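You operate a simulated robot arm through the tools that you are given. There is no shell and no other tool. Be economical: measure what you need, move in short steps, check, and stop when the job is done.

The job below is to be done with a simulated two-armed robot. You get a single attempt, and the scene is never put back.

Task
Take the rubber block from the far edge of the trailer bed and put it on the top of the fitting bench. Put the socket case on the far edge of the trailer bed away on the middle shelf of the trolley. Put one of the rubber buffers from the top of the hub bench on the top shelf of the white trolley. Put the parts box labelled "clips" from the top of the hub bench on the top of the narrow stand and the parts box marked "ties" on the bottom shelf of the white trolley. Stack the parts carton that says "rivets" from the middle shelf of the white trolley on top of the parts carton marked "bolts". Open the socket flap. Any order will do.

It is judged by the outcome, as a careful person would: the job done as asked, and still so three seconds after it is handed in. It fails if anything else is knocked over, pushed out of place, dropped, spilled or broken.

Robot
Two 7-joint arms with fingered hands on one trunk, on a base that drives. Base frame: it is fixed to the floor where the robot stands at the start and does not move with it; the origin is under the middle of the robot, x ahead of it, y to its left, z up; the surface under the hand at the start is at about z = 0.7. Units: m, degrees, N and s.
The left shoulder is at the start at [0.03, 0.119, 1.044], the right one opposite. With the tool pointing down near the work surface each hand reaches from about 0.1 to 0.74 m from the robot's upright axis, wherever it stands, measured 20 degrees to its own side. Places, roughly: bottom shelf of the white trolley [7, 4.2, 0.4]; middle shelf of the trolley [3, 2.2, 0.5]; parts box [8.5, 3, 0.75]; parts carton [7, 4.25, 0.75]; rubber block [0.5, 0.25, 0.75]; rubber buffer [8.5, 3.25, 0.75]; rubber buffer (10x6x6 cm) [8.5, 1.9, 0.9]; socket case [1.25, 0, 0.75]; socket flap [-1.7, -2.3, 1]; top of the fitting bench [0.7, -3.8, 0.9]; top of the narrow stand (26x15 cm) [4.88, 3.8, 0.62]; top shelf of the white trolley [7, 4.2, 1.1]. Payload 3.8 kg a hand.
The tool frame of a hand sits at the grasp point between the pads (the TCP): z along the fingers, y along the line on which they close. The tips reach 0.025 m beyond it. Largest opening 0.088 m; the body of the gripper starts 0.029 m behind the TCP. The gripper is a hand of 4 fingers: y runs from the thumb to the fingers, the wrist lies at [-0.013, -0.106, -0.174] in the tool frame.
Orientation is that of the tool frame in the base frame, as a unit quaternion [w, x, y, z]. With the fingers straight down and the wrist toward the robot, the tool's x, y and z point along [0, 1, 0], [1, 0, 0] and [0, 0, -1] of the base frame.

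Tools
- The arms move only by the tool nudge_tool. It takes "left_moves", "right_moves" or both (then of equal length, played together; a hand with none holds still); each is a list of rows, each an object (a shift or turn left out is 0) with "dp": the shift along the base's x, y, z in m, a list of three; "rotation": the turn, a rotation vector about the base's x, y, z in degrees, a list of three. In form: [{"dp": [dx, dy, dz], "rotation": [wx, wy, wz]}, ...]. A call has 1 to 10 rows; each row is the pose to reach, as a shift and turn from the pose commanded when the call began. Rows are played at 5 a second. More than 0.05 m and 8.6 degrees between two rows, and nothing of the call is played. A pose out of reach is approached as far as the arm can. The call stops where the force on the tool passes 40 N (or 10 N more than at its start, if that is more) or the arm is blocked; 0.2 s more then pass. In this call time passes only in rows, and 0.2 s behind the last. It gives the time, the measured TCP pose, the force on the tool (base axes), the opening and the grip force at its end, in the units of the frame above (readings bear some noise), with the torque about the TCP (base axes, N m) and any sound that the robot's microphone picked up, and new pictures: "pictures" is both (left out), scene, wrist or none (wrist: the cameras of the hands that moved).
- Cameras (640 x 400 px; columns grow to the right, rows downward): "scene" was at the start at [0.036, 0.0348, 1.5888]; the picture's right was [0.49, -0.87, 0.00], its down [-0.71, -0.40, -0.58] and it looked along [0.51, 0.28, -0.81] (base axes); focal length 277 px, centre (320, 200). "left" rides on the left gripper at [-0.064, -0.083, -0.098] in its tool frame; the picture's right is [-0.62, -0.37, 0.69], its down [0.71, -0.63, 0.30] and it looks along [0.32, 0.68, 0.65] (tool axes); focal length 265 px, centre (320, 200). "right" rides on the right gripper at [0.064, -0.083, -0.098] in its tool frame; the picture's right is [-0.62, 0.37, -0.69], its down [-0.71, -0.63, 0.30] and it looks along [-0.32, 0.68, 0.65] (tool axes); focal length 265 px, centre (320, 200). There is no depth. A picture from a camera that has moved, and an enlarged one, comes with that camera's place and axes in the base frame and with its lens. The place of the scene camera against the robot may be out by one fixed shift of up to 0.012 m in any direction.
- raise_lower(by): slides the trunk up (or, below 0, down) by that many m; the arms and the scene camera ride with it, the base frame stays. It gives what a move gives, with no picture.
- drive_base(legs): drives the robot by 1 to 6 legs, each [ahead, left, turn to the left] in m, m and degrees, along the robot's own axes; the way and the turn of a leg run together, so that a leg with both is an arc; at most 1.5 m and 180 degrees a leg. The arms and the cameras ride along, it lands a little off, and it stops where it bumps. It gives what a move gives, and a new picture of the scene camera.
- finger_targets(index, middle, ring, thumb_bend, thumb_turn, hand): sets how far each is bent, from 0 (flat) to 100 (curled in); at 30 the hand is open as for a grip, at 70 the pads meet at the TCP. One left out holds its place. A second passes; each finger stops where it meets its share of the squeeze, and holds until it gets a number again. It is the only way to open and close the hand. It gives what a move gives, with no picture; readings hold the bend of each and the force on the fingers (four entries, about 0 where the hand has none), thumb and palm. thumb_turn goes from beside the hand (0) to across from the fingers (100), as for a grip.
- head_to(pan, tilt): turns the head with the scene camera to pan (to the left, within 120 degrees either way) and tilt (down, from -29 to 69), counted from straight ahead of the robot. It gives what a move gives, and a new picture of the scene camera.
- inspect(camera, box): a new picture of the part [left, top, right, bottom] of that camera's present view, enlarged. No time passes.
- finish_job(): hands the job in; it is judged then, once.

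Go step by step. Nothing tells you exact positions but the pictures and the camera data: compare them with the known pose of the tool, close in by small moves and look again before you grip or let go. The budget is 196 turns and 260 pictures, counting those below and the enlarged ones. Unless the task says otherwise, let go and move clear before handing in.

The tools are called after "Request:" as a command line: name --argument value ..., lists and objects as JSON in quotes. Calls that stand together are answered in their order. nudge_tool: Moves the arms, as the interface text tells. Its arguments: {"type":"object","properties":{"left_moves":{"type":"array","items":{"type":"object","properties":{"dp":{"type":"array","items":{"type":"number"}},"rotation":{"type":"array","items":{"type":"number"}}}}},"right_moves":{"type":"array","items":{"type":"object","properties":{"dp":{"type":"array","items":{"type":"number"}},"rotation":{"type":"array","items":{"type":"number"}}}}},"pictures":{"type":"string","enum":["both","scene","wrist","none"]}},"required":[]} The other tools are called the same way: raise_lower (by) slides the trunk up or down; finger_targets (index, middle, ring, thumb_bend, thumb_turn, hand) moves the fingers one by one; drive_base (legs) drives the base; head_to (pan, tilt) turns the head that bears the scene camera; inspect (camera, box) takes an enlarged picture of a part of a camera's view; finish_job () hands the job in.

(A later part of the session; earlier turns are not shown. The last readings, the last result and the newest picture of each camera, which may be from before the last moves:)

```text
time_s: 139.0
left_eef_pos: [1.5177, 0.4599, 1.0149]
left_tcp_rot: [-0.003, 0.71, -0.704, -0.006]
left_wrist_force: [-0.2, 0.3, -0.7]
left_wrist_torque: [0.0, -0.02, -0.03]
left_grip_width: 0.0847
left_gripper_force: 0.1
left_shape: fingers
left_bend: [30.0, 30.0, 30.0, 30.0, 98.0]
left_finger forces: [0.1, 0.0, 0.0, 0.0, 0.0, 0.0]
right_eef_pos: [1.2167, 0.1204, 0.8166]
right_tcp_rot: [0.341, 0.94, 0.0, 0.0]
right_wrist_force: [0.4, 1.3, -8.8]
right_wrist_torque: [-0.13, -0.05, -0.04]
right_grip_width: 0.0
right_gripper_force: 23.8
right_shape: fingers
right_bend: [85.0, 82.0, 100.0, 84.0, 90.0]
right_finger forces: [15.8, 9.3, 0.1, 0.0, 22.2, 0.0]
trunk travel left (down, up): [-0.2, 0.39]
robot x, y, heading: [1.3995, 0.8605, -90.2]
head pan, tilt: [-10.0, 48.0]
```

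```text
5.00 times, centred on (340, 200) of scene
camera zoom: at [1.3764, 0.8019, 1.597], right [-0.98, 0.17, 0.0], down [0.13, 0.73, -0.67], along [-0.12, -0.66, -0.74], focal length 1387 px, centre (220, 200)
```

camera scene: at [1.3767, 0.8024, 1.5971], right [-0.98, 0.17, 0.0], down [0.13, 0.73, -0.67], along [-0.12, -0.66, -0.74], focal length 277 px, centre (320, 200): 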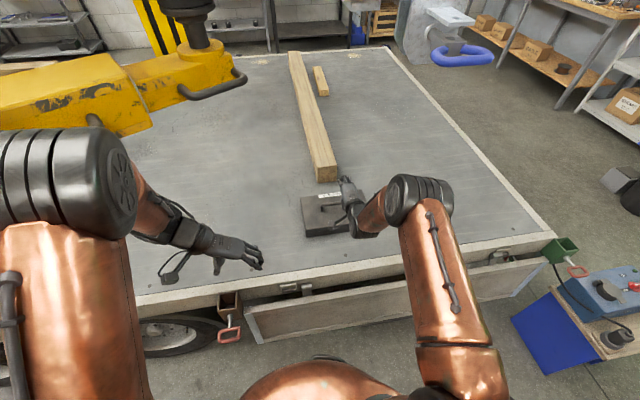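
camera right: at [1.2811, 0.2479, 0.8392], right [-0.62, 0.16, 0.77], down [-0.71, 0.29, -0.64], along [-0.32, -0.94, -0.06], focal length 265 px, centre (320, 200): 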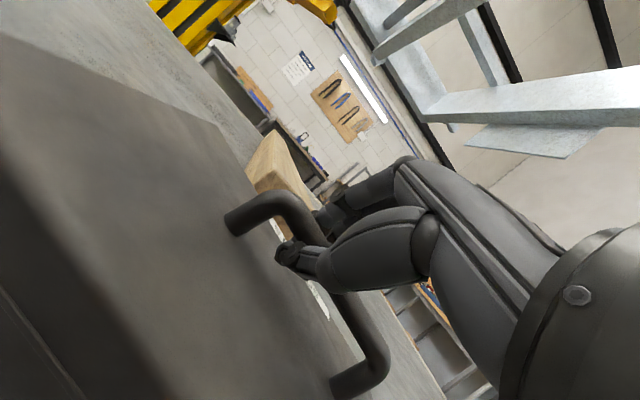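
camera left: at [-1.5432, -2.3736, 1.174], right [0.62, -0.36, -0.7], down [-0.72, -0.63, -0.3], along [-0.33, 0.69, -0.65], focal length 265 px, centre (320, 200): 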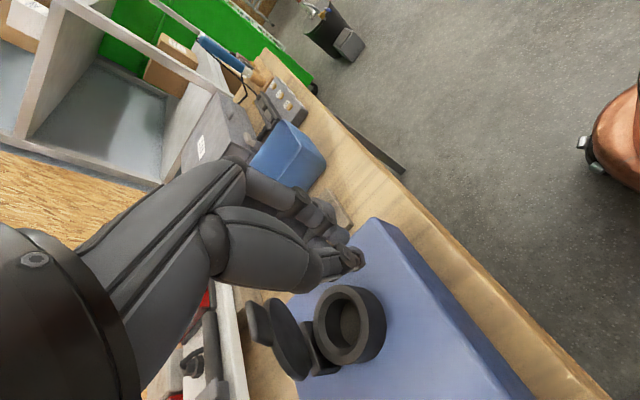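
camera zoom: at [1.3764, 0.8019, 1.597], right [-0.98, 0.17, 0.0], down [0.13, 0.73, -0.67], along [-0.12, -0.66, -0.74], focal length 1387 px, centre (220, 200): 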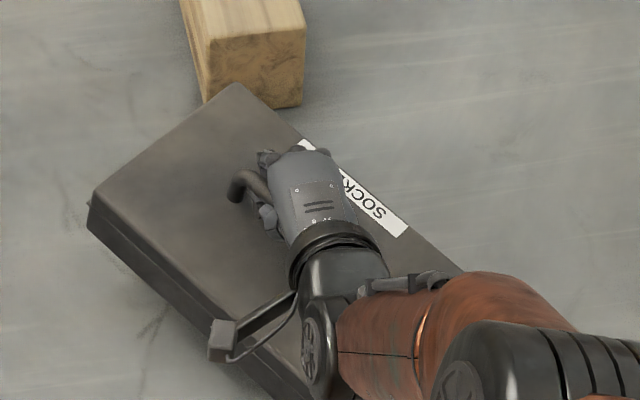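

The curl twisted the case in yaw, close to the timber. I'll bring it toward me, set it back down and regrip properly.

Request:
nudge_tool --right_moves '[{"dp": [0, 0.02, 0]}, {"dp": [0, 0.04, 0]}, {"dp": [0, 0.04, -0.012]}, {"dp": [0, 0.04, -0.022]}, {"dp": [0, 0.04, -0.028]}]' --pictures "none"

Request:
finger_targets --hand "right" --index 70 --middle 70 --ring 70 --thumb_bend 60

Request:
finger_targets --hand "right" --index 40 --middle 40 --ring 40 --thumb_bend 44 --thumb_turn 98

Request:
inspect --camera "scene" --box '[290, 160, 390, 240]'

```text
time_s: 140.2
left_eef_pos: [1.5183, 0.4597, 1.0149]
left_tcp_rot: [-0.003, 0.71, -0.704, -0.006]
left_wrist_force: [0.2, 0.2, -0.4]
left_wrist_torque: [-0.01, -0.01, -0.01]
left_grip_width: 0.0846
left_gripper_force: 0.1
left_shape: fingers
left_bend: [30.0, 30.0, 30.0, 30.0, 98.0]
left_finger forces: [0.0, 0.1, 0.1, 0.0, 0.0, 0.1]
right_eef_pos: [1.2169, 0.1599, 0.7892]
right_tcp_rot: [0.341, 0.94, 0.0, 0.0]
right_wrist_force: [-0.7, 0.2, -7.4]
right_wrist_torque: [-0.08, 0.03, 0.03]
right_grip_width: 0.0
right_gripper_force: 12.3
right_shape: fingers
right_bend: [85.0, 83.0, 100.0, 84.0, 91.0]
right_finger forces: [7.7, 3.5, 0.0, 0.0, 12.7, 0.0]
trunk travel left (down, up): [-0.2, 0.39]
robot x, y, heading: [1.4004, 0.8593, -90.3]
head pan, tilt: [-10.0, 48.0]
```

```text
time_s: 141.2
left_eef_pos: [1.5188, 0.4612, 1.0162]
left_tcp_rot: [-0.002, 0.71, -0.704, -0.006]
left_wrist_force: [-0.5, -0.1, -0.1]
left_wrist_torque: [-0.01, 0.02, -0.03]
left_grip_width: 0.0846
left_gripper_force: 0.0
left_shape: fingers
left_bend: [30.0, 30.0, 30.0, 30.0, 98.0]
left_finger forces: [0.1, 0.0, 0.0, 0.1, 0.0, 0.1]
right_eef_pos: [1.2181, 0.16, 0.7902]
right_tcp_rot: [0.343, 0.939, 0.0, 0.0]
right_wrist_force: [1.8, -0.2, 2.1]
right_wrist_torque: [-0.02, -0.04, 0.01]
right_grip_width: 0.0084
right_gripper_force: 1.5
right_shape: fingers
right_bend: [70.0, 70.0, 70.0, 61.0, 97.0]
right_finger forces: [0.5, 0.0, 0.0, 0.0, 2.5, 0.0]
trunk travel left (down, up): [-0.2, 0.39]
robot x, y, heading: [1.3985, 0.8609, -89.9]
head pan, tilt: [-10.0, 48.0]
```

```text
time_s: 142.2
left_eef_pos: [1.5188, 0.463, 1.0145]
left_tcp_rot: [-0.002, 0.71, -0.704, -0.005]
left_wrist_force: [-0.3, 0.2, 0.4]
left_wrist_torque: [0.02, 0.02, 0.0]
left_grip_width: 0.0848
left_gripper_force: 0.1
left_shape: fingers
left_bend: [30.0, 30.0, 30.0, 30.0, 98.0]
left_finger forces: [0.1, 0.1, 0.0, 0.1, 0.1, 0.0]
right_eef_pos: [1.2181, 0.1617, 0.7921]
right_tcp_rot: [0.343, 0.939, 0.0, 0.0]
right_wrist_force: [2.7, -1.9, 12.3]
right_wrist_torque: [-0.08, -0.13, -0.03]
right_grip_width: 0.0431
right_gripper_force: 5.8
right_shape: fingers
right_bend: [40.0, 40.0, 40.0, 56.0, 97.0]
right_finger forces: [0.0, 0.0, 0.1, 0.0, 13.3, 0.0]
trunk travel left (down, up): [-0.2, 0.39]
robot x, y, heading: [1.3996, 0.8576, -89.9]
head pan, tilt: [-10.0, 48.0]
```

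```text
5.00 times, centred on (340, 200) of scene
camera zoom: at [1.3773, 0.8047, 1.5972], right [-0.98, 0.17, 0.0], down [0.13, 0.73, -0.67], along [-0.12, -0.66, -0.74], focal length 1387 px, centre (220, 200)
```

zoom: 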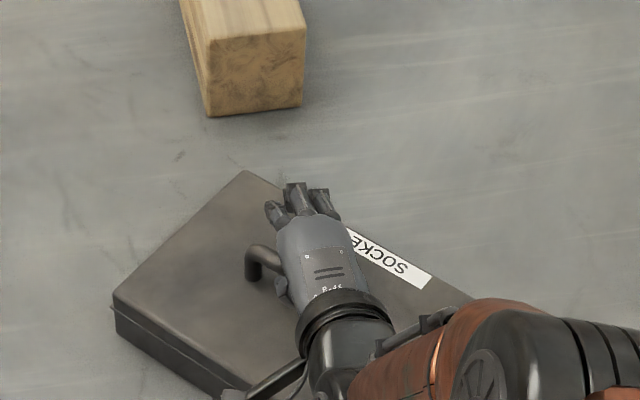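

The case is down, yawed about 40 degrees. I'll withdraw the hand along its finger axis and look.

Request:
nudge_tool --right_moves '[{"dp": [0, 0.02, 0.025]}, {"dp": [0, 0.04, 0.05]}, {"dp": [0, 0.06, 0.08]}, {"dp": [0, 0.08, 0.11]}]' --pictures "wrist"

Request:
inspect --camera "scene" --box '[280, 160, 400, 250]'

```text
time_s: 143.2
left_eef_pos: [1.5182, 0.4621, 1.0159]
left_tcp_rot: [-0.002, 0.71, -0.704, -0.006]
left_wrist_force: [0.1, -1.0, -0.4]
left_wrist_torque: [-0.02, 0.02, 0.0]
left_grip_width: 0.0845
left_gripper_force: 0.1
left_shape: fingers
left_bend: [30.0, 30.0, 30.0, 30.0, 98.0]
left_finger forces: [0.0, 0.1, 0.1, 0.1, 0.1, 0.1]
right_eef_pos: [1.2195, 0.2438, 0.9029]
right_tcp_rot: [0.341, 0.94, 0.0, 0.0]
right_wrist_force: [-0.6, -0.3, 0.3]
right_wrist_torque: [0.01, -0.01, 0.0]
right_grip_width: 0.0588
right_gripper_force: 0.2
right_shape: fingers
right_bend: [40.0, 40.0, 40.0, 44.0, 97.0]
right_finger forces: [0.0, 0.0, 0.0, 0.0, 0.1, 0.1]
trunk travel left (down, up): [-0.2, 0.39]
robot x, y, heading: [1.3979, 0.8627, -90.2]
head pan, tilt: [-10.0, 48.0]
camera right: at [1.2831, 0.3709, 0.925], right [-0.62, 0.16, 0.77], down [-0.71, 0.29, -0.64], along [-0.32, -0.94, -0.06], focal length 265 px, centre (320, 200)
```

right: 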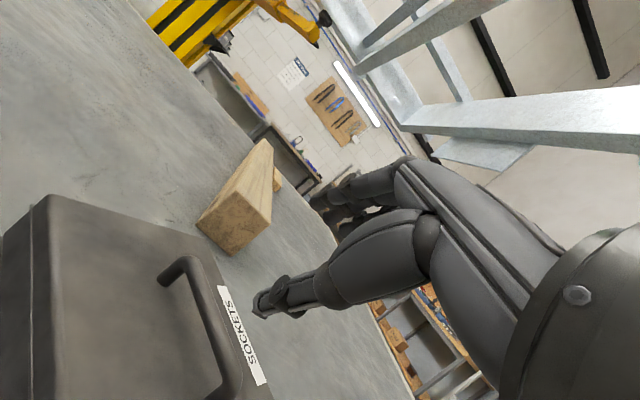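

```text
4.44 times, centred on (340, 205) of scene
camera zoom: at [1.3769, 0.804, 1.5971], right [-0.98, 0.17, 0.0], down [0.13, 0.73, -0.67], along [-0.12, -0.66, -0.74], focal length 1233 px, centre (231, 178)
```

zoom: 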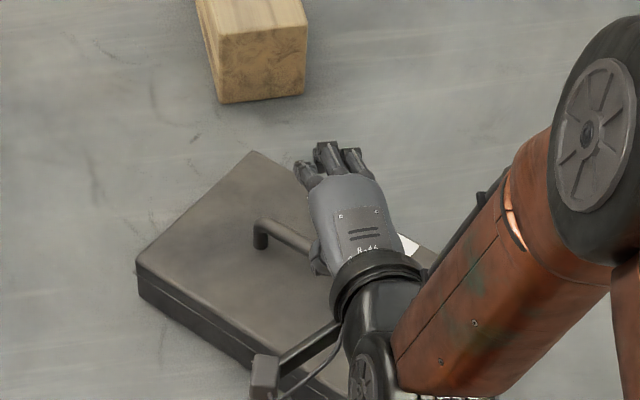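

The bar now runs from about [1.242, 0.159] to [1.176, 0.234] at z 0.787, yaw -48. I'll turn the hand to close across it and hover on the approach line.

Request:
nudge_tool --right_moves '[{"dp": [0.005, 0, 0], "rotation": [0, 0, -8]}, {"dp": [0.01, 0, 0], "rotation": [0, 0, -16]}, {"dp": [0.015, 0, 0], "rotation": [0, 0, -24]}, {"dp": [0.02, -0.005, 0], "rotation": [0, 0, -32]}, {"dp": [0.025, -0.01, -0.01], "rotation": [0, 0, -40]}, {"dp": [0.0275, -0.014, -0.03], "rotation": [0, 0, -48]}]' --pictures "wrist"

Request:
inspect --camera "scene" --box '[280, 160, 400, 250]'

```text
time_s: 144.6
left_eef_pos: [1.5193, 0.461, 1.0159]
left_tcp_rot: [-0.002, 0.711, -0.703, -0.006]
left_wrist_force: [-0.2, -0.1, 0.0]
left_wrist_torque: [-0.01, 0.01, 0.03]
left_grip_width: 0.0849
left_gripper_force: 0.1
left_shape: fingers
left_bend: [30.0, 30.0, 30.0, 30.0, 98.0]
left_finger forces: [0.0, 0.0, 0.0, 0.0, 0.1, 0.0]
right_eef_pos: [1.2439, 0.2263, 0.8688]
right_tcp_rot: [0.312, 0.859, -0.383, -0.138]
right_wrist_force: [-0.2, -0.4, 0.3]
right_wrist_torque: [-0.07, 0.03, -0.02]
right_grip_width: 0.0587
right_gripper_force: 0.0
right_shape: fingers
right_bend: [40.0, 40.0, 40.0, 44.0, 97.0]
right_finger forces: [0.0, 0.1, 0.1, 0.0, 0.1, 0.1]
trunk travel left (down, up): [-0.2, 0.39]
robot x, y, heading: [1.4024, 0.8603, -90.1]
head pan, tilt: [-10.0, 48.0]
camera right: at [1.3815, 0.263, 0.8906], right [-0.29, 0.57, 0.77], down [-0.26, 0.72, -0.64], along [-0.92, -0.39, -0.06], focal length 265 px, centre (320, 200)
```

right: 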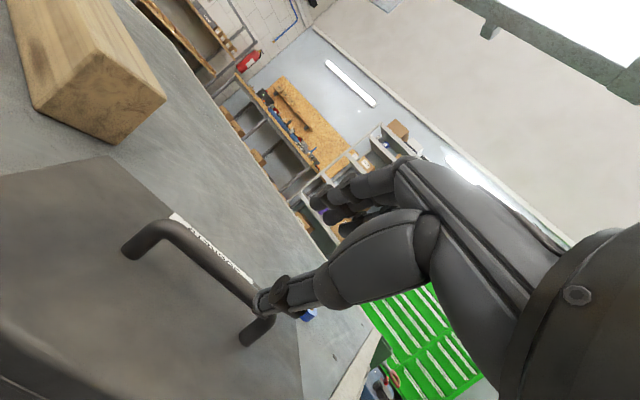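

```text
4.44 times, centred on (340, 205) of scene
camera zoom: at [1.3771, 0.8026, 1.597], right [-0.98, 0.17, 0.0], down [0.13, 0.73, -0.67], along [-0.12, -0.66, -0.74], focal length 1233 px, centre (231, 178)
```

zoom: 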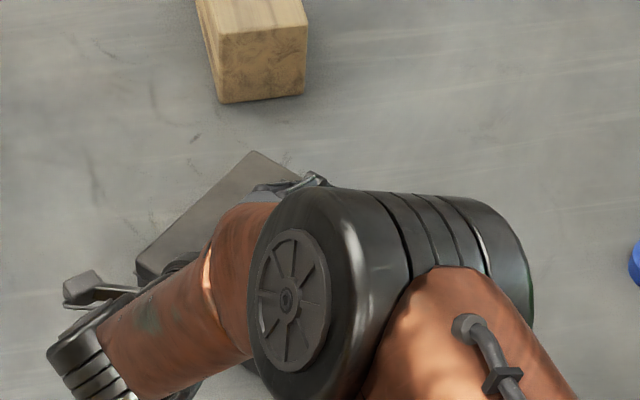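

Views agree: bar centre about [1.213, 0.194, 0.787]. Advancing along the finger axis in small steps.

Request:
finger_targets --hand "right" --index 44 --middle 44 --ring 44 --thumb_bend 52

Request:
nudge_tool --right_moves '[{"dp": [0.02, 0.014, 0]}, {"dp": [0.008, 0.003, -0.019]}, {"dp": [-0.004, -0.008, -0.038]}, {"dp": [-0.014, -0.018, -0.055]}, {"dp": [-0.02, -0.023, -0.064]}, {"dp": [-0.025, -0.027, -0.072]}]' --pictures "wrist"

```text
time_s: 145.6
left_eef_pos: [1.5188, 0.461, 1.0167]
left_tcp_rot: [-0.002, 0.709, -0.705, -0.006]
left_wrist_force: [-0.4, -0.1, 0.1]
left_wrist_torque: [0.0, -0.01, -0.03]
left_grip_width: 0.0847
left_gripper_force: 0.0
left_shape: fingers
left_bend: [30.0, 30.0, 30.0, 30.0, 98.0]
left_finger forces: [0.0, 0.0, 0.1, 0.0, 0.0, 0.0]
right_eef_pos: [1.2446, 0.2272, 0.8687]
right_tcp_rot: [0.311, 0.859, -0.382, -0.138]
right_wrist_force: [0.2, 0.0, 0.0]
right_wrist_torque: [-0.02, 0.02, 0.0]
right_grip_width: 0.0463
right_gripper_force: 0.0
right_shape: fingers
right_bend: [44.0, 44.0, 44.0, 52.0, 98.0]
right_finger forces: [0.0, 0.0, 0.0, 0.1, 0.1, 0.1]
trunk travel left (down, up): [-0.2, 0.39]
robot x, y, heading: [1.4002, 0.8611, -90.0]
head pan, tilt: [-10.0, 48.0]
```

```text
time_s: 147.0
left_eef_pos: [1.5183, 0.4615, 1.0146]
left_tcp_rot: [-0.002, 0.71, -0.704, -0.007]
left_wrist_force: [-0.3, 0.8, 0.7]
left_wrist_torque: [0.0, 0.02, 0.0]
left_grip_width: 0.0849
left_gripper_force: 0.1
left_shape: fingers
left_bend: [30.0, 30.0, 30.0, 30.0, 98.0]
left_finger forces: [0.1, 0.0, 0.0, 0.1, 0.0, 0.0]
right_eef_pos: [1.2207, 0.202, 0.7975]
right_tcp_rot: [0.313, 0.859, -0.382, -0.139]
right_wrist_force: [1.1, 0.1, 0.9]
right_wrist_torque: [-0.02, -0.04, 0.0]
right_grip_width: 0.0456
right_gripper_force: 1.3
right_shape: fingers
right_bend: [44.0, 44.0, 44.0, 53.0, 98.0]
right_finger forces: [0.2, 0.0, 0.1, 0.0, 1.2, 0.0]
trunk travel left (down, up): [-0.2, 0.39]
robot x, y, heading: [1.4005, 0.8642, -89.9]
head pan, tilt: [-10.0, 48.0]
camera right: at [1.3565, 0.2394, 0.8186], right [-0.29, 0.57, 0.77], down [-0.26, 0.72, -0.64], along [-0.92, -0.39, -0.06], focal length 265 px, centre (320, 200)
```

right: 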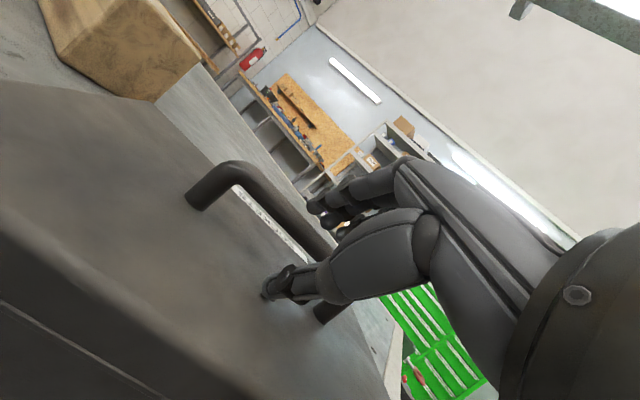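

The thumb just touches. I'll back off 6 mm along the axis so the pads meet on the bar itself, then close.

Request:
nudge_tool --right_moves '[{"dp": [0.003, 0.003, 0.006]}]' --pictures "none"

Request:
finger_targets --hand "right" --index 75 --middle 75 --ring 75 --thumb_bend 75

Request:
inspect --camera "right" --box '[140, 120, 460, 380]'

```text
time_s: 147.4
left_eef_pos: [1.5181, 0.4622, 1.0172]
left_tcp_rot: [-0.002, 0.71, -0.704, -0.006]
left_wrist_force: [0.3, -0.6, -0.2]
left_wrist_torque: [0.01, -0.01, 0.01]
left_grip_width: 0.0848
left_gripper_force: 0.0
left_shape: fingers
left_bend: [30.0, 30.0, 30.0, 30.0, 98.0]
left_finger forces: [0.0, 0.0, 0.0, 0.0, 0.1, 0.0]
right_eef_pos: [1.2206, 0.2036, 0.8026]
right_tcp_rot: [0.312, 0.859, -0.382, -0.139]
right_wrist_force: [-0.2, 0.0, 0.1]
right_wrist_torque: [0.02, -0.02, 0.0]
right_grip_width: 0.046
right_gripper_force: 0.1
right_shape: fingers
right_bend: [44.0, 44.0, 44.0, 52.0, 98.0]
right_finger forces: [0.0, 0.0, 0.0, 0.0, 0.0, 0.0]
trunk travel left (down, up): [-0.2, 0.39]
robot x, y, heading: [1.3959, 0.8627, -90.1]
head pan, tilt: [-10.0, 48.0]
```

```text
time_s: 148.4
left_eef_pos: [1.5185, 0.4636, 1.0161]
left_tcp_rot: [-0.002, 0.71, -0.704, -0.006]
left_wrist_force: [0.2, 0.3, -0.2]
left_wrist_torque: [0.01, 0.0, 0.04]
left_grip_width: 0.0846
left_gripper_force: 0.2
left_shape: fingers
left_bend: [30.0, 30.0, 30.0, 30.0, 98.0]
left_finger forces: [0.0, 0.1, 0.0, 0.1, 0.1, 0.0]
right_eef_pos: [1.2207, 0.204, 0.8048]
right_tcp_rot: [0.316, 0.857, -0.382, -0.139]
right_wrist_force: [-5.2, -6.1, 21.8]
right_wrist_torque: [-0.41, 0.51, 0.07]
right_grip_width: 0.0
right_gripper_force: 10.5
right_shape: fingers
right_bend: [72.0, 62.0, 75.0, 75.0, 100.0]
right_finger forces: [10.1, 12.1, 0.1, 0.0, 0.1, 0.0]
trunk travel left (down, up): [-0.2, 0.39]
robot x, y, heading: [1.4006, 0.8631, -90.1]
head pan, tilt: [-10.0, 48.0]
```

```text
1.54 times, centred on (300, 250) of right
camera zoom: at [1.3583, 0.2409, 0.8273], right [-0.29, 0.57, 0.76], down [-0.27, 0.72, -0.64], along [-0.92, -0.39, -0.06], focal length 408 px, centre (351, 123)
```

zoom: 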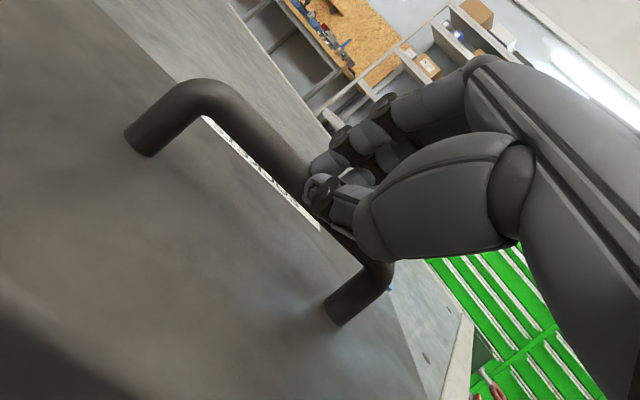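

The pads closed just above the bar. I'll reopen, go about 13 mm deeper and close again.

Request:
finger_targets --hand "right" --index 44 --middle 44 --ring 44 --thumb_bend 52 --thumb_turn 98

Request:
nudge_tool --right_moves '[{"dp": [-0.003, -0.003, -0.006]}, {"dp": [-0.006, -0.006, -0.011]}]' --pictures "none"

Request:
finger_targets --hand "right" --index 75 --middle 75 --ring 75 --thumb_bend 75

Request:
inspect --camera "right" --box '[140, 120, 460, 380]'

```text
time_s: 149.4
left_eef_pos: [1.5182, 0.4607, 1.0157]
left_tcp_rot: [-0.002, 0.71, -0.704, -0.005]
left_wrist_force: [-0.4, 0.5, -0.3]
left_wrist_torque: [0.03, 0.0, -0.02]
left_grip_width: 0.0844
left_gripper_force: 0.0
left_shape: fingers
left_bend: [30.0, 30.0, 30.0, 30.0, 98.0]
left_finger forces: [0.0, 0.0, 0.0, 0.0, 0.1, 0.1]
right_eef_pos: [1.221, 0.2043, 0.8027]
right_tcp_rot: [0.312, 0.859, -0.382, -0.139]
right_wrist_force: [-0.6, 0.9, -0.4]
right_wrist_torque: [0.0, 0.0, 0.01]
right_grip_width: 0.0455
right_gripper_force: 0.0
right_shape: fingers
right_bend: [44.0, 44.0, 44.0, 52.0, 98.0]
right_finger forces: [0.1, 0.0, 0.1, 0.0, 0.0, 0.0]
trunk travel left (down, up): [-0.2, 0.39]
robot x, y, heading: [1.399, 0.8574, -90.4]
head pan, tilt: [-10.0, 48.0]
```

```text
time_s: 150.0
left_eef_pos: [1.518, 0.4624, 1.0152]
left_tcp_rot: [-0.002, 0.71, -0.704, -0.006]
left_wrist_force: [-0.5, 0.5, 1.1]
left_wrist_torque: [0.0, -0.01, -0.01]
left_grip_width: 0.0848
left_gripper_force: 0.0
left_shape: fingers
left_bend: [30.0, 30.0, 30.0, 30.0, 98.0]
left_finger forces: [0.0, 0.1, 0.1, 0.0, 0.1, 0.1]
right_eef_pos: [1.2164, 0.1983, 0.7932]
right_tcp_rot: [0.313, 0.858, -0.383, -0.139]
right_wrist_force: [1.3, 1.8, 5.9]
right_wrist_torque: [0.06, -0.11, 0.01]
right_grip_width: 0.0418
right_gripper_force: 2.9
right_shape: fingers
right_bend: [44.0, 44.0, 44.0, 55.0, 99.0]
right_finger forces: [0.1, 0.0, 0.0, 0.0, 6.4, 0.0]
trunk travel left (down, up): [-0.2, 0.39]
robot x, y, heading: [1.397, 0.8605, -90.1]
head pan, tilt: [-10.0, 48.0]
```

```text
time_s: 151.0
left_eef_pos: [1.5179, 0.4602, 1.0156]
left_tcp_rot: [-0.001, 0.71, -0.704, -0.006]
left_wrist_force: [0.6, 0.6, -0.3]
left_wrist_torque: [0.04, -0.01, -0.01]
left_grip_width: 0.0844
left_gripper_force: 0.1
left_shape: fingers
left_bend: [30.0, 30.0, 30.0, 30.0, 98.0]
left_finger forces: [0.0, 0.0, 0.0, 0.0, 0.1, 0.0]
right_eef_pos: [1.2163, 0.1993, 0.7886]
right_tcp_rot: [0.309, 0.86, -0.382, -0.139]
right_wrist_force: [0.4, -0.5, 0.8]
right_wrist_torque: [-0.02, 0.01, 0.11]
right_grip_width: 0.0
right_gripper_force: 5.9
right_shape: fingers
right_bend: [74.0, 75.0, 74.0, 71.0, 100.0]
right_finger forces: [0.0, 0.3, 4.7, 0.1, 6.6, 0.0]
trunk travel left (down, up): [-0.2, 0.39]
robot x, y, heading: [1.3983, 0.8601, -89.8]
head pan, tilt: [-10.0, 48.0]
```

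```text
1.54 times, centred on (300, 250) of right
camera zoom: at [1.3537, 0.2361, 0.811], right [-0.3, 0.56, 0.77], down [-0.26, 0.73, -0.63], along [-0.92, -0.39, -0.07], focal length 408 px, centre (351, 123)
```

zoom: 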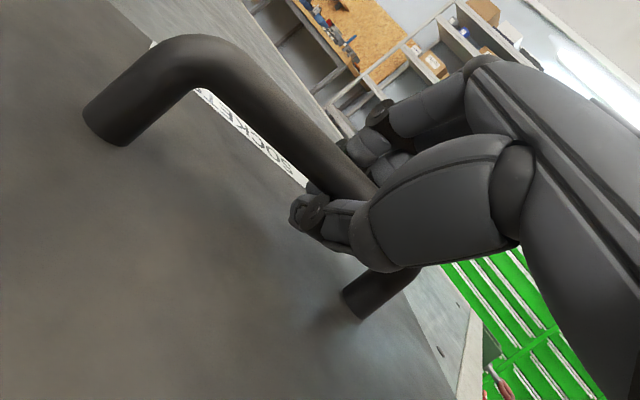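

The bar is again caged by the closed fingers, a bit off centre. I'll slide along the bar to its middle and lift gently.

Request:
nudge_tool --right_moves '[{"dp": [0.007, -0.008, 0.002]}, {"dp": [0.014, -0.016, 0.002]}]' --pictures "wrist"

Request:
nudge_tool --right_moves '[{"dp": [0, 0, 0.01]}, {"dp": [0, 0, 0.02]}, {"dp": [0, 0, 0.03]}, {"dp": [0, 0, 0.04]}, {"dp": [0, 0, 0.05]}]' --pictures "wrist"

```text
time_s: 151.6
left_eef_pos: [1.5191, 0.4606, 1.0144]
left_tcp_rot: [-0.003, 0.71, -0.704, -0.005]
left_wrist_force: [0.9, -0.7, 0.0]
left_wrist_torque: [-0.03, 0.02, -0.01]
left_grip_width: 0.0846
left_gripper_force: 0.0
left_shape: fingers
left_bend: [30.0, 30.0, 30.0, 30.0, 98.0]
left_finger forces: [0.0, 0.0, 0.0, 0.0, 0.1, 0.0]
right_eef_pos: [1.2271, 0.1879, 0.7967]
right_tcp_rot: [0.311, 0.859, -0.383, -0.14]
right_wrist_force: [0.2, -0.4, -8.8]
right_wrist_torque: [-0.02, 0.09, 0.01]
right_grip_width: 0.0
right_gripper_force: 4.8
right_shape: fingers
right_bend: [74.0, 75.0, 74.0, 70.0, 99.0]
right_finger forces: [0.0, 0.0, 2.0, 0.1, 7.3, 0.0]
right hand out of reach, approached as far as the arm can: row 2
trunk travel left (down, up): [-0.2, 0.39]
robot x, y, heading: [1.3973, 0.8631, -90.1]
head pan, tilt: [-10.0, 48.0]
camera right: at [1.3641, 0.2237, 0.8196], right [-0.29, 0.57, 0.77], down [-0.26, 0.72, -0.64], along [-0.92, -0.39, -0.06], focal length 265 px, centre (320, 200)
```

right: 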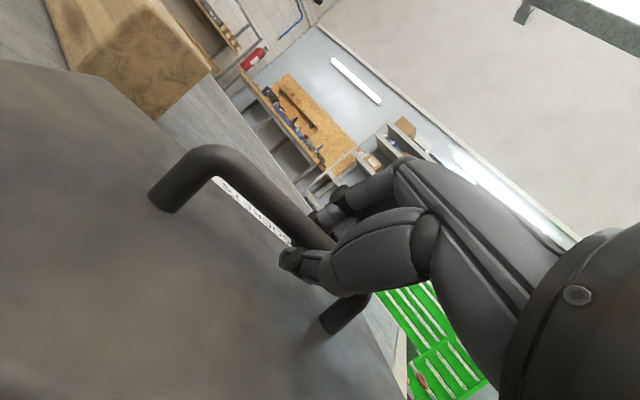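

```text
time_s: 152.8
left_eef_pos: [1.5186, 0.4608, 1.0148]
left_tcp_rot: [-0.002, 0.71, -0.704, -0.006]
left_wrist_force: [0.0, 0.0, -0.6]
left_wrist_torque: [0.01, 0.02, 0.02]
left_grip_width: 0.0846
left_gripper_force: 0.1
left_shape: fingers
left_bend: [30.0, 30.0, 30.0, 30.0, 98.0]
left_finger forces: [0.0, 0.0, 0.0, 0.0, 0.0, 0.0]
right_eef_pos: [1.2267, 0.1878, 0.8488]
right_tcp_rot: [0.311, 0.859, -0.382, -0.139]
right_wrist_force: [1.0, 0.4, -9.3]
right_wrist_torque: [0.02, 0.0, 0.03]
right_grip_width: 0.0
right_gripper_force: 5.1
right_shape: fingers
right_bend: [74.0, 75.0, 75.0, 69.0, 99.0]
right_finger forces: [0.0, 0.7, 1.0, 0.1, 9.0, 0.0]
trunk travel left (down, up): [-0.2, 0.39]
robot x, y, heading: [1.3999, 0.8601, -90.0]
head pan, tilt: [-10.0, 48.0]
camera right: at [1.3628, 0.2237, 0.8708], right [-0.3, 0.57, 0.77], down [-0.26, 0.72, -0.64], along [-0.92, -0.39, -0.06], focal length 265 px, centre (320, 200)
```

right: 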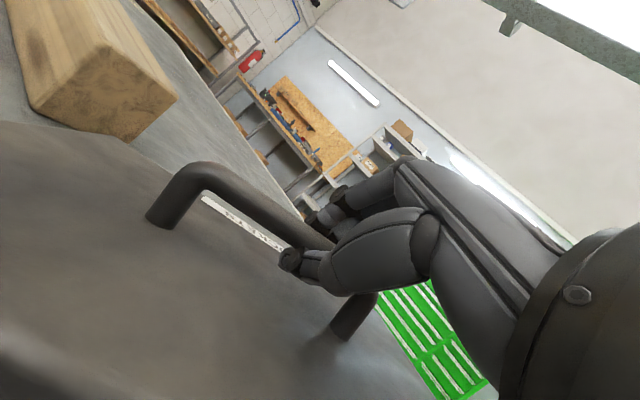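

The case lifts level in the caged grip. I'll raise it and draw it in, then look over at the trolley.

Request:
nudge_tool --right_moves '[{"dp": [0, 0.01, 0.03]}, {"dp": [0, 0.03, 0.06]}, {"dp": [-0.005, 0.05, 0.09]}, {"dp": [-0.01, 0.08, 0.11]}, {"dp": [-0.015, 0.11, 0.12]}, {"dp": [-0.02, 0.14, 0.13]}, {"dp": [-0.025, 0.17, 0.14]}]' --pictures "none"

Request:
head_to --pan -15 --tilt 50

Request:
head_to --pan 118 --tilt 30

```text
time_s: 154.4
left_eef_pos: [1.5181, 0.4611, 1.0161]
left_tcp_rot: [-0.002, 0.71, -0.704, -0.007]
left_wrist_force: [0.2, -0.6, 0.9]
left_wrist_torque: [-0.01, 0.02, -0.01]
left_grip_width: 0.0845
left_gripper_force: 0.2
left_shape: fingers
left_bend: [30.0, 30.0, 30.0, 30.0, 98.0]
left_finger forces: [0.0, 0.0, 0.0, 0.1, 0.1, 0.1]
right_eef_pos: [1.2028, 0.3579, 0.9921]
right_tcp_rot: [0.311, 0.859, -0.383, -0.139]
right_wrist_force: [-0.4, 0.6, -9.2]
right_wrist_torque: [0.03, 0.02, -0.04]
right_grip_width: 0.0
right_gripper_force: 6.4
right_shape: fingers
right_bend: [74.0, 75.0, 75.0, 69.0, 100.0]
right_finger forces: [3.1, 0.6, 0.0, 0.1, 8.7, 0.0]
trunk travel left (down, up): [-0.2, 0.39]
robot x, y, heading: [1.3996, 0.8643, -90.1]
head pan, tilt: [-10.0, 48.0]
```

```text
time_s: 155.1
left_eef_pos: [1.5182, 0.4602, 1.0157]
left_tcp_rot: [-0.002, 0.71, -0.704, -0.006]
left_wrist_force: [0.2, -0.4, -0.3]
left_wrist_torque: [0.0, 0.02, -0.01]
left_grip_width: 0.0845
left_gripper_force: 0.0
left_shape: fingers
left_bend: [30.0, 30.0, 30.0, 30.0, 98.0]
left_finger forces: [0.1, 0.1, 0.1, 0.0, 0.0, 0.1]
right_eef_pos: [1.2044, 0.3561, 0.9906]
right_tcp_rot: [0.311, 0.858, -0.383, -0.139]
right_wrist_force: [0.7, 0.8, -9.3]
right_wrist_torque: [0.02, 0.03, -0.01]
right_grip_width: 0.0
right_gripper_force: 6.3
right_shape: fingers
right_bend: [74.0, 75.0, 75.0, 69.0, 100.0]
right_finger forces: [3.0, 0.4, 0.0, 0.1, 9.0, 0.1]
trunk travel left (down, up): [-0.2, 0.39]
robot x, y, heading: [1.4014, 0.8632, -89.9]
head pan, tilt: [-15.0, 50.0]
camera scene: at [1.3702, 0.8054, 1.5943], right [-0.97, 0.26, 0.0], down [0.2, 0.74, -0.64], along [-0.17, -0.62, -0.77], focal length 277 px, centre (320, 200)
```

scene: 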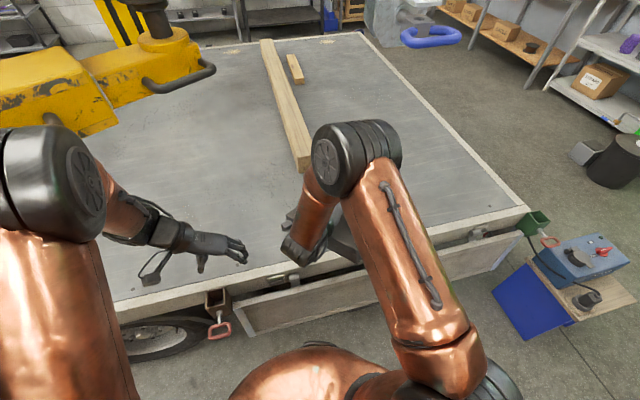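

```text
time_s: 157.2
left_eef_pos: [1.5188, 0.4604, 1.0154]
left_tcp_rot: [-0.003, 0.71, -0.704, -0.005]
left_wrist_force: [1.0, 0.5, 0.1]
left_wrist_torque: [-0.01, -0.02, 0.01]
left_grip_width: 0.0845
left_gripper_force: 0.0
left_shape: fingers
left_bend: [30.0, 30.0, 30.0, 30.0, 98.0]
left_finger forces: [0.0, 0.0, 0.1, 0.1, 0.0, 0.0]
right_eef_pos: [1.2027, 0.3563, 0.9919]
right_tcp_rot: [0.312, 0.859, -0.382, -0.138]
right_wrist_force: [0.5, -0.4, -9.6]
right_wrist_torque: [-0.01, 0.03, 0.01]
right_grip_width: 0.0002
right_gripper_force: 6.6
right_shape: fingers
right_bend: [74.0, 75.0, 75.0, 69.0, 100.0]
right_finger forces: [2.9, 0.6, 0.2, 0.0, 9.2, 0.0]
trunk travel left (down, up): [-0.2, 0.39]
robot x, y, heading: [1.3993, 0.8608, -90.2]
head pan, tilt: [118.0, 30.0]
camera scene: at [1.47, 0.9221, 1.624], right [0.47, -0.88, 0.0], down [-0.44, -0.23, -0.87], along [0.77, 0.41, -0.5], focal length 277 px, centre (320, 200)
```

scene: 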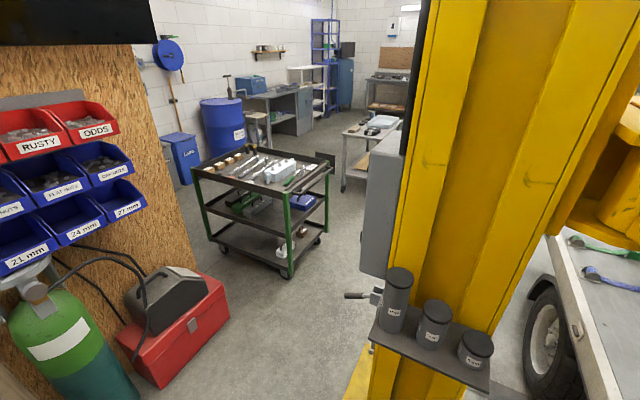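

The trolley stands beyond the gas bottle, with three shelves. Let me zoom on it.

Request:
inspect --camera "scene" --box '[180, 130, 360, 290]'

```text
2.50 times, centred on (270, 210) of scene
camera zoom: at [1.47, 0.9221, 1.624], right [0.47, -0.88, 0.0], down [-0.44, -0.23, -0.87], along [0.77, 0.41, -0.5], focal length 694 px, centre (445, 175)
```

zoom: 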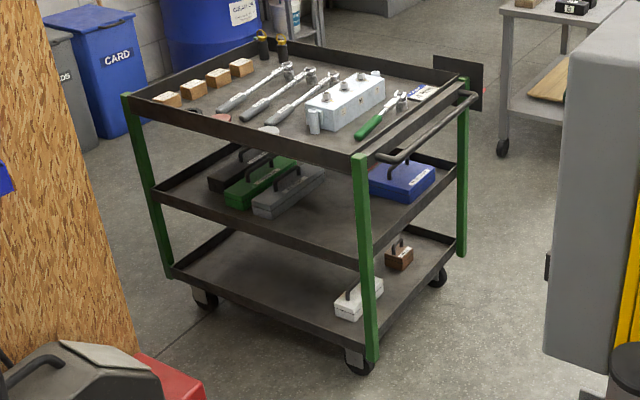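

I judge my base to be round with a radius near 0.33 m. The gap between the yellow post's plate and the trolley is tight, so I'll turn to carry the case behind me, move back toward the gap, and look at it from close by.

Request:
drive_base --legs '[[-0.24, 0, 0], [0, 0, -90], [-0.45, -0.4, 0]]'

Request:
head_to --pan -119 --tilt 45

Request:
head_to --pan 119 --tilt 50

```text
time_s: 165.7
left_eef_pos: [1.4456, 1.3789, 1.0159]
left_tcp_rot: [0.006, -0.048, 0.999, 0.003]
left_wrist_force: [0.0, 0.1, 0.5]
left_wrist_torque: [0.0, 0.01, 0.01]
left_grip_width: 0.0847
left_gripper_force: 0.1
left_shape: fingers
left_bend: [30.0, 30.0, 30.0, 30.0, 98.0]
left_finger forces: [0.0, 0.0, 0.0, 0.0, 0.0, 0.0]
right_eef_pos: [1.3149, 1.6829, 0.9903]
right_tcp_rot: [-0.138, -0.376, 0.862, 0.312]
right_wrist_force: [0.0, 0.3, -9.5]
right_wrist_torque: [0.05, -0.01, -0.02]
right_grip_width: 0.0
right_gripper_force: 7.1
right_shape: fingers
right_bend: [74.0, 75.0, 75.0, 69.0, 100.0]
right_finger forces: [3.3, 0.7, 0.4, 0.0, 9.3, 0.0]
trunk travel left (down, up): [-0.2, 0.39]
robot x, y, heading: [1.8383, 1.5339, -175.1]
head pan, tilt: [118.0, 30.0]
camera scene: at [1.8954, 1.4586, 1.624], right [-0.84, -0.54, 0.0], down [-0.27, 0.42, -0.87], along [0.47, -0.73, -0.5], focal length 277 px, centre (320, 200)
```

scene: 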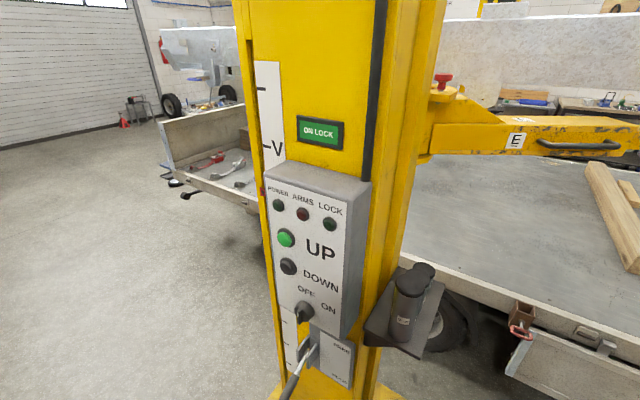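

```text
time_s: 169.1
left_eef_pos: [1.4443, 1.3781, 1.0151]
left_tcp_rot: [0.006, -0.048, 0.999, 0.003]
left_wrist_force: [-1.0, 0.0, -0.4]
left_wrist_torque: [0.0, -0.01, 0.02]
left_grip_width: 0.0846
left_gripper_force: 0.0
left_shape: fingers
left_bend: [30.0, 30.0, 30.0, 30.0, 98.0]
left_finger forces: [0.1, 0.0, 0.0, 0.1, 0.0, 0.0]
right_eef_pos: [1.3146, 1.6847, 0.9923]
right_tcp_rot: [-0.136, -0.375, 0.862, 0.313]
right_wrist_force: [0.3, 0.3, -9.6]
right_wrist_torque: [0.03, 0.03, -0.01]
right_grip_width: 0.0
right_gripper_force: 6.7
right_shape: fingers
right_bend: [74.0, 75.0, 75.0, 69.0, 100.0]
right_finger forces: [3.2, 0.8, 0.4, 0.0, 9.3, 0.0]
trunk travel left (down, up): [-0.2, 0.39]
robot x, y, heading: [1.8372, 1.5338, -174.9]
head pan, tilt: [-119.0, 45.0]
camera scene: at [1.8788, 1.6082, 1.6013], right [0.91, -0.41, 0.0], down [-0.29, -0.65, -0.71], along [0.29, 0.65, -0.71], focal length 277 px, centre (320, 200)
```

scene: 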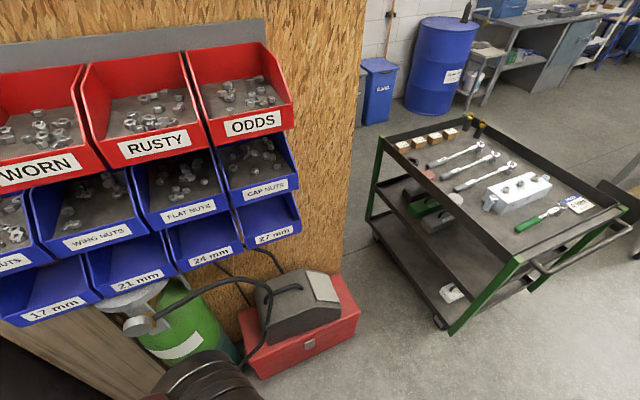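

```text
time_s: 172.4
left_eef_pos: [1.4456, 1.3787, 1.0151]
left_tcp_rot: [0.007, -0.048, 0.999, 0.003]
left_wrist_force: [0.6, 0.0, -0.8]
left_wrist_torque: [0.0, -0.04, -0.01]
left_grip_width: 0.0847
left_gripper_force: 0.0
left_shape: fingers
left_bend: [30.0, 30.0, 30.0, 30.0, 98.0]
left_finger forces: [0.0, 0.0, 0.0, 0.0, 0.0, 0.0]
right_eef_pos: [1.3153, 1.6835, 0.9894]
right_tcp_rot: [-0.137, -0.375, 0.862, 0.313]
right_wrist_force: [-0.3, 0.6, -9.7]
right_wrist_torque: [0.04, -0.05, -0.03]
right_grip_width: 0.0
right_gripper_force: 6.6
right_shape: fingers
right_bend: [74.0, 75.0, 75.0, 69.0, 100.0]
right_finger forces: [3.3, 0.8, 0.3, 0.0, 9.4, 0.0]
trunk travel left (down, up): [-0.2, 0.39]
robot x, y, heading: [1.8335, 1.5335, -175.2]
head pan, tilt: [119.0, 50.0]
camera scene: at [1.8886, 1.47, 1.5944], right [-0.83, -0.56, 0.0], down [-0.43, 0.64, -0.64], along [0.36, -0.53, -0.77], focal length 277 px, centre (320, 200)
```

scene: 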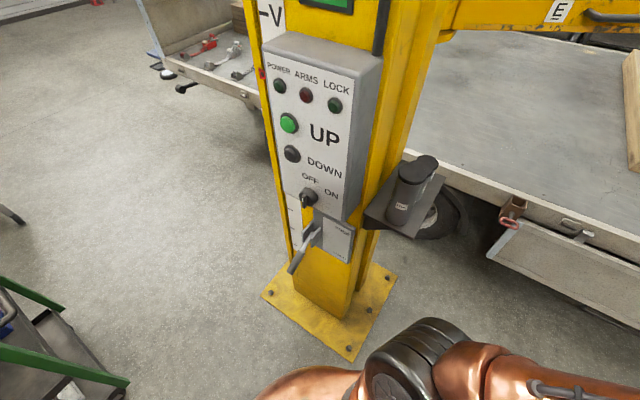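

The plate-to-trolley gap is only about 0.70 m, so I won't squeeze through with the case. Instead I'll load the trolley from this side: turn round in the open area, coming back at heading 48° so the right hand points straight at the shelf's open front.

Request:
drive_base --legs '[[0.65, 0.22, 0], [0, 0, 111.5], [0, 0, 111.5]]'

Request:
head_to --pan -10 --tilt 40

```text
time_s: 185.6
left_eef_pos: [1.3818, 1.6464, 1.0162]
left_tcp_rot: [0.006, 0.907, 0.421, -0.004]
left_wrist_force: [0.4, 0.7, -0.6]
left_wrist_torque: [-0.02, 0.0, 0.02]
left_grip_width: 0.0846
left_gripper_force: 0.1
left_shape: fingers
left_bend: [30.0, 30.0, 30.0, 30.0, 98.0]
left_finger forces: [0.0, 0.1, 0.1, 0.1, 0.0, 0.1]
right_eef_pos: [1.6897, 1.5206, 0.991]
right_tcp_rot: [0.238, 0.656, 0.673, 0.244]
right_wrist_force: [-0.2, -0.1, -9.2]
right_wrist_torque: [0.02, 0.02, -0.02]
right_grip_width: 0.0
right_gripper_force: 6.9
right_shape: fingers
right_bend: [74.0, 75.0, 75.0, 69.0, 100.0]
right_finger forces: [3.3, 0.8, 0.2, 0.0, 8.9, 0.0]
trunk travel left (down, up): [-0.2, 0.39]
robot x, y, heading: [1.2107, 1.2658, 49.6]
head pan, tilt: [119.0, 50.0]
camera scene: at [1.1162, 1.2635, 1.5944], right [0.2, 0.98, 0.0], down [0.75, -0.15, -0.64], along [-0.63, 0.13, -0.77], focal length 277 px, centre (320, 200)
```

scene: 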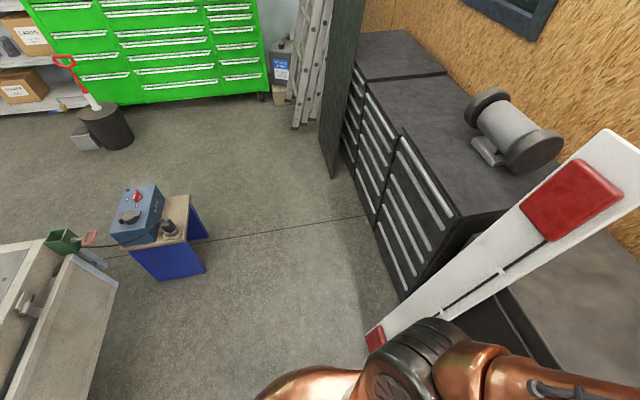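

```text
time_s: 187.7
left_eef_pos: [1.3816, 1.6467, 1.0155]
left_tcp_rot: [0.004, 0.907, 0.421, -0.005]
left_wrist_force: [-1.2, -0.9, 0.0]
left_wrist_torque: [-0.01, -0.03, -0.03]
left_grip_width: 0.0845
left_gripper_force: 0.1
left_shape: fingers
left_bend: [30.0, 30.0, 30.0, 30.0, 98.0]
left_finger forces: [0.0, 0.0, 0.0, 0.1, 0.1, 0.0]
right_eef_pos: [1.6877, 1.5198, 0.9909]
right_tcp_rot: [0.237, 0.656, 0.674, 0.244]
right_wrist_force: [0.4, -0.4, -9.9]
right_wrist_torque: [-0.03, 0.0, 0.03]
right_grip_width: 0.0001
right_gripper_force: 7.4
right_shape: fingers
right_bend: [74.0, 75.0, 75.0, 69.0, 100.0]
right_finger forces: [3.2, 0.8, 0.3, 0.0, 9.1, 0.0]
trunk travel left (down, up): [-0.2, 0.39]
robot x, y, heading: [1.209, 1.2599, 49.2]
head pan, tilt: [-10.0, 40.0]
camera scene: at [1.2573, 1.302, 1.6085], right [0.64, -0.77, 0.0], down [-0.5, -0.41, -0.77], along [0.59, 0.49, -0.64], focal length 277 px, centre (320, 200)
```

scene: 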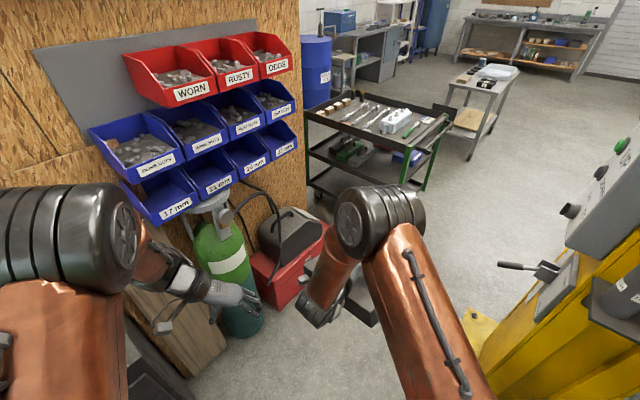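

The way looks workable, but the left arm would come near the bins. I'll draw the left hand in, then drive toward the trolley in two legs.

Request:
nudge_tool --left_moves '[{"dp": [-0.004, -0.03, 0]}, {"dp": [-0.008, -0.06, 0]}, {"dp": [-0.01, -0.09, 0]}, {"dp": [-0.012, -0.11, 0]}]' --pictures "none"

Request:
drive_base --legs '[[0.455, -0.31, -1.2], [0.27, -0.02, 0]]'

Request:
head_to --pan 0 --tilt 52

```text
time_s: 188.7
left_eef_pos: [1.3718, 1.5352, 1.0159]
left_tcp_rot: [0.005, 0.906, 0.422, -0.005]
left_wrist_force: [-0.8, 0.7, -0.4]
left_wrist_torque: [-0.01, 0.0, -0.03]
left_grip_width: 0.0846
left_gripper_force: 0.1
left_shape: fingers
left_bend: [30.0, 30.0, 30.0, 30.0, 98.0]
left_finger forces: [0.1, 0.1, 0.0, 0.0, 0.0, 0.1]
right_eef_pos: [1.6889, 1.5198, 0.9914]
right_tcp_rot: [0.238, 0.656, 0.674, 0.244]
right_wrist_force: [-0.3, 0.5, -9.3]
right_wrist_torque: [-0.03, 0.01, -0.01]
right_grip_width: 0.0
right_gripper_force: 6.7
right_shape: fingers
right_bend: [74.0, 75.0, 75.0, 69.0, 100.0]
right_finger forces: [3.4, 0.8, 0.2, 0.1, 9.0, 0.0]
trunk travel left (down, up): [-0.2, 0.39]
robot x, y, heading: [1.2087, 1.2616, 49.4]
head pan, tilt: [-10.0, 40.0]
```

```text
time_s: 193.3
left_eef_pos: [2.0977, 1.8607, 1.0156]
left_tcp_rot: [0.006, 0.908, 0.419, -0.006]
left_wrist_force: [0.4, 0.1, -0.4]
left_wrist_torque: [-0.02, 0.01, 0.0]
left_grip_width: 0.0845
left_gripper_force: 0.1
left_shape: fingers
left_bend: [30.0, 30.0, 30.0, 30.0, 98.0]
left_finger forces: [0.0, 0.0, 0.0, 0.0, 0.0, 0.0]
right_eef_pos: [2.4143, 1.8431, 0.9904]
right_tcp_rot: [0.239, 0.658, 0.671, 0.243]
right_wrist_force: [-0.5, 0.8, -9.7]
right_wrist_torque: [-0.03, -0.01, 0.03]
right_grip_width: 0.0
right_gripper_force: 6.1
right_shape: fingers
right_bend: [74.0, 75.0, 75.0, 69.0, 100.0]
right_finger forces: [3.7, 0.8, 0.2, 0.1, 9.0, 0.0]
trunk travel left (down, up): [-0.2, 0.39]
robot x, y, heading: [1.9302, 1.5933, 48.9]
head pan, tilt: [-10.0, 40.0]
camera scene: at [1.9818, 1.6293, 1.6084], right [0.63, -0.78, 0.0], down [-0.5, -0.41, -0.76], along [0.59, 0.48, -0.64], focal length 277 px, centre (320, 200)
```

scene: 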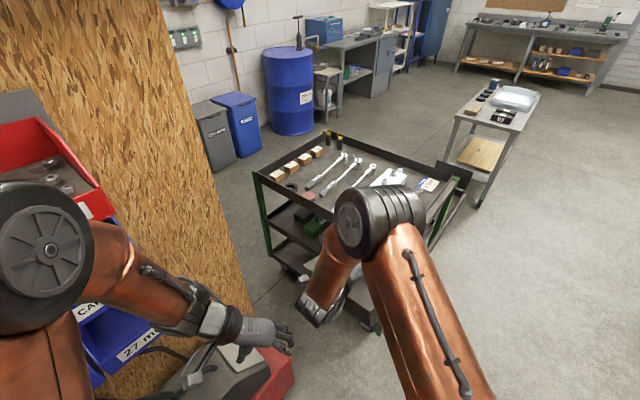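

```text
time_s: 194.1
left_eef_pos: [2.0972, 1.8593, 1.0137]
left_tcp_rot: [0.004, 0.908, 0.418, -0.005]
left_wrist_force: [0.6, -1.1, -0.1]
left_wrist_torque: [-0.01, -0.02, 0.0]
left_grip_width: 0.0849
left_gripper_force: 0.0
left_shape: fingers
left_bend: [30.0, 30.0, 30.0, 30.0, 98.0]
left_finger forces: [0.0, 0.0, 0.0, 0.0, 0.0, 0.0]
right_eef_pos: [2.4127, 1.8438, 0.9904]
right_tcp_rot: [0.238, 0.659, 0.671, 0.242]
right_wrist_force: [0.2, 0.4, -8.0]
right_wrist_torque: [-0.02, -0.02, -0.02]
right_grip_width: 0.0
right_gripper_force: 6.8
right_shape: fingers
right_bend: [74.0, 75.0, 75.0, 69.0, 100.0]
right_finger forces: [3.2, 0.8, 0.2, 0.0, 9.1, 0.0]
trunk travel left (down, up): [-0.2, 0.39]
robot x, y, heading: [1.9335, 1.5867, 48.9]
head pan, tilt: [0.0, 52.0]
camera scene: at [1.964, 1.6311, 1.5917], right [0.75, -0.66, 0.0], down [-0.52, -0.59, -0.62], along [0.4, 0.46, -0.79], focal length 277 px, centre (320, 200)
```

scene: 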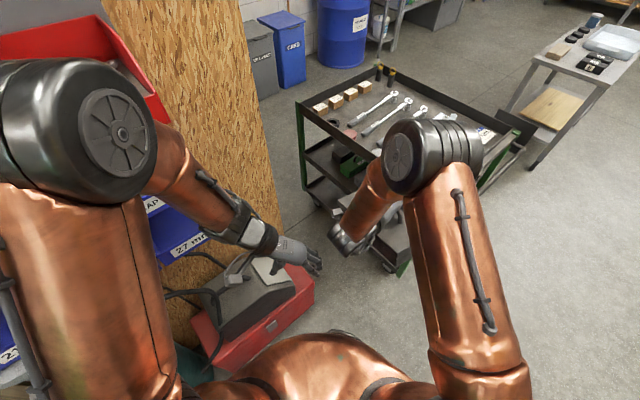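

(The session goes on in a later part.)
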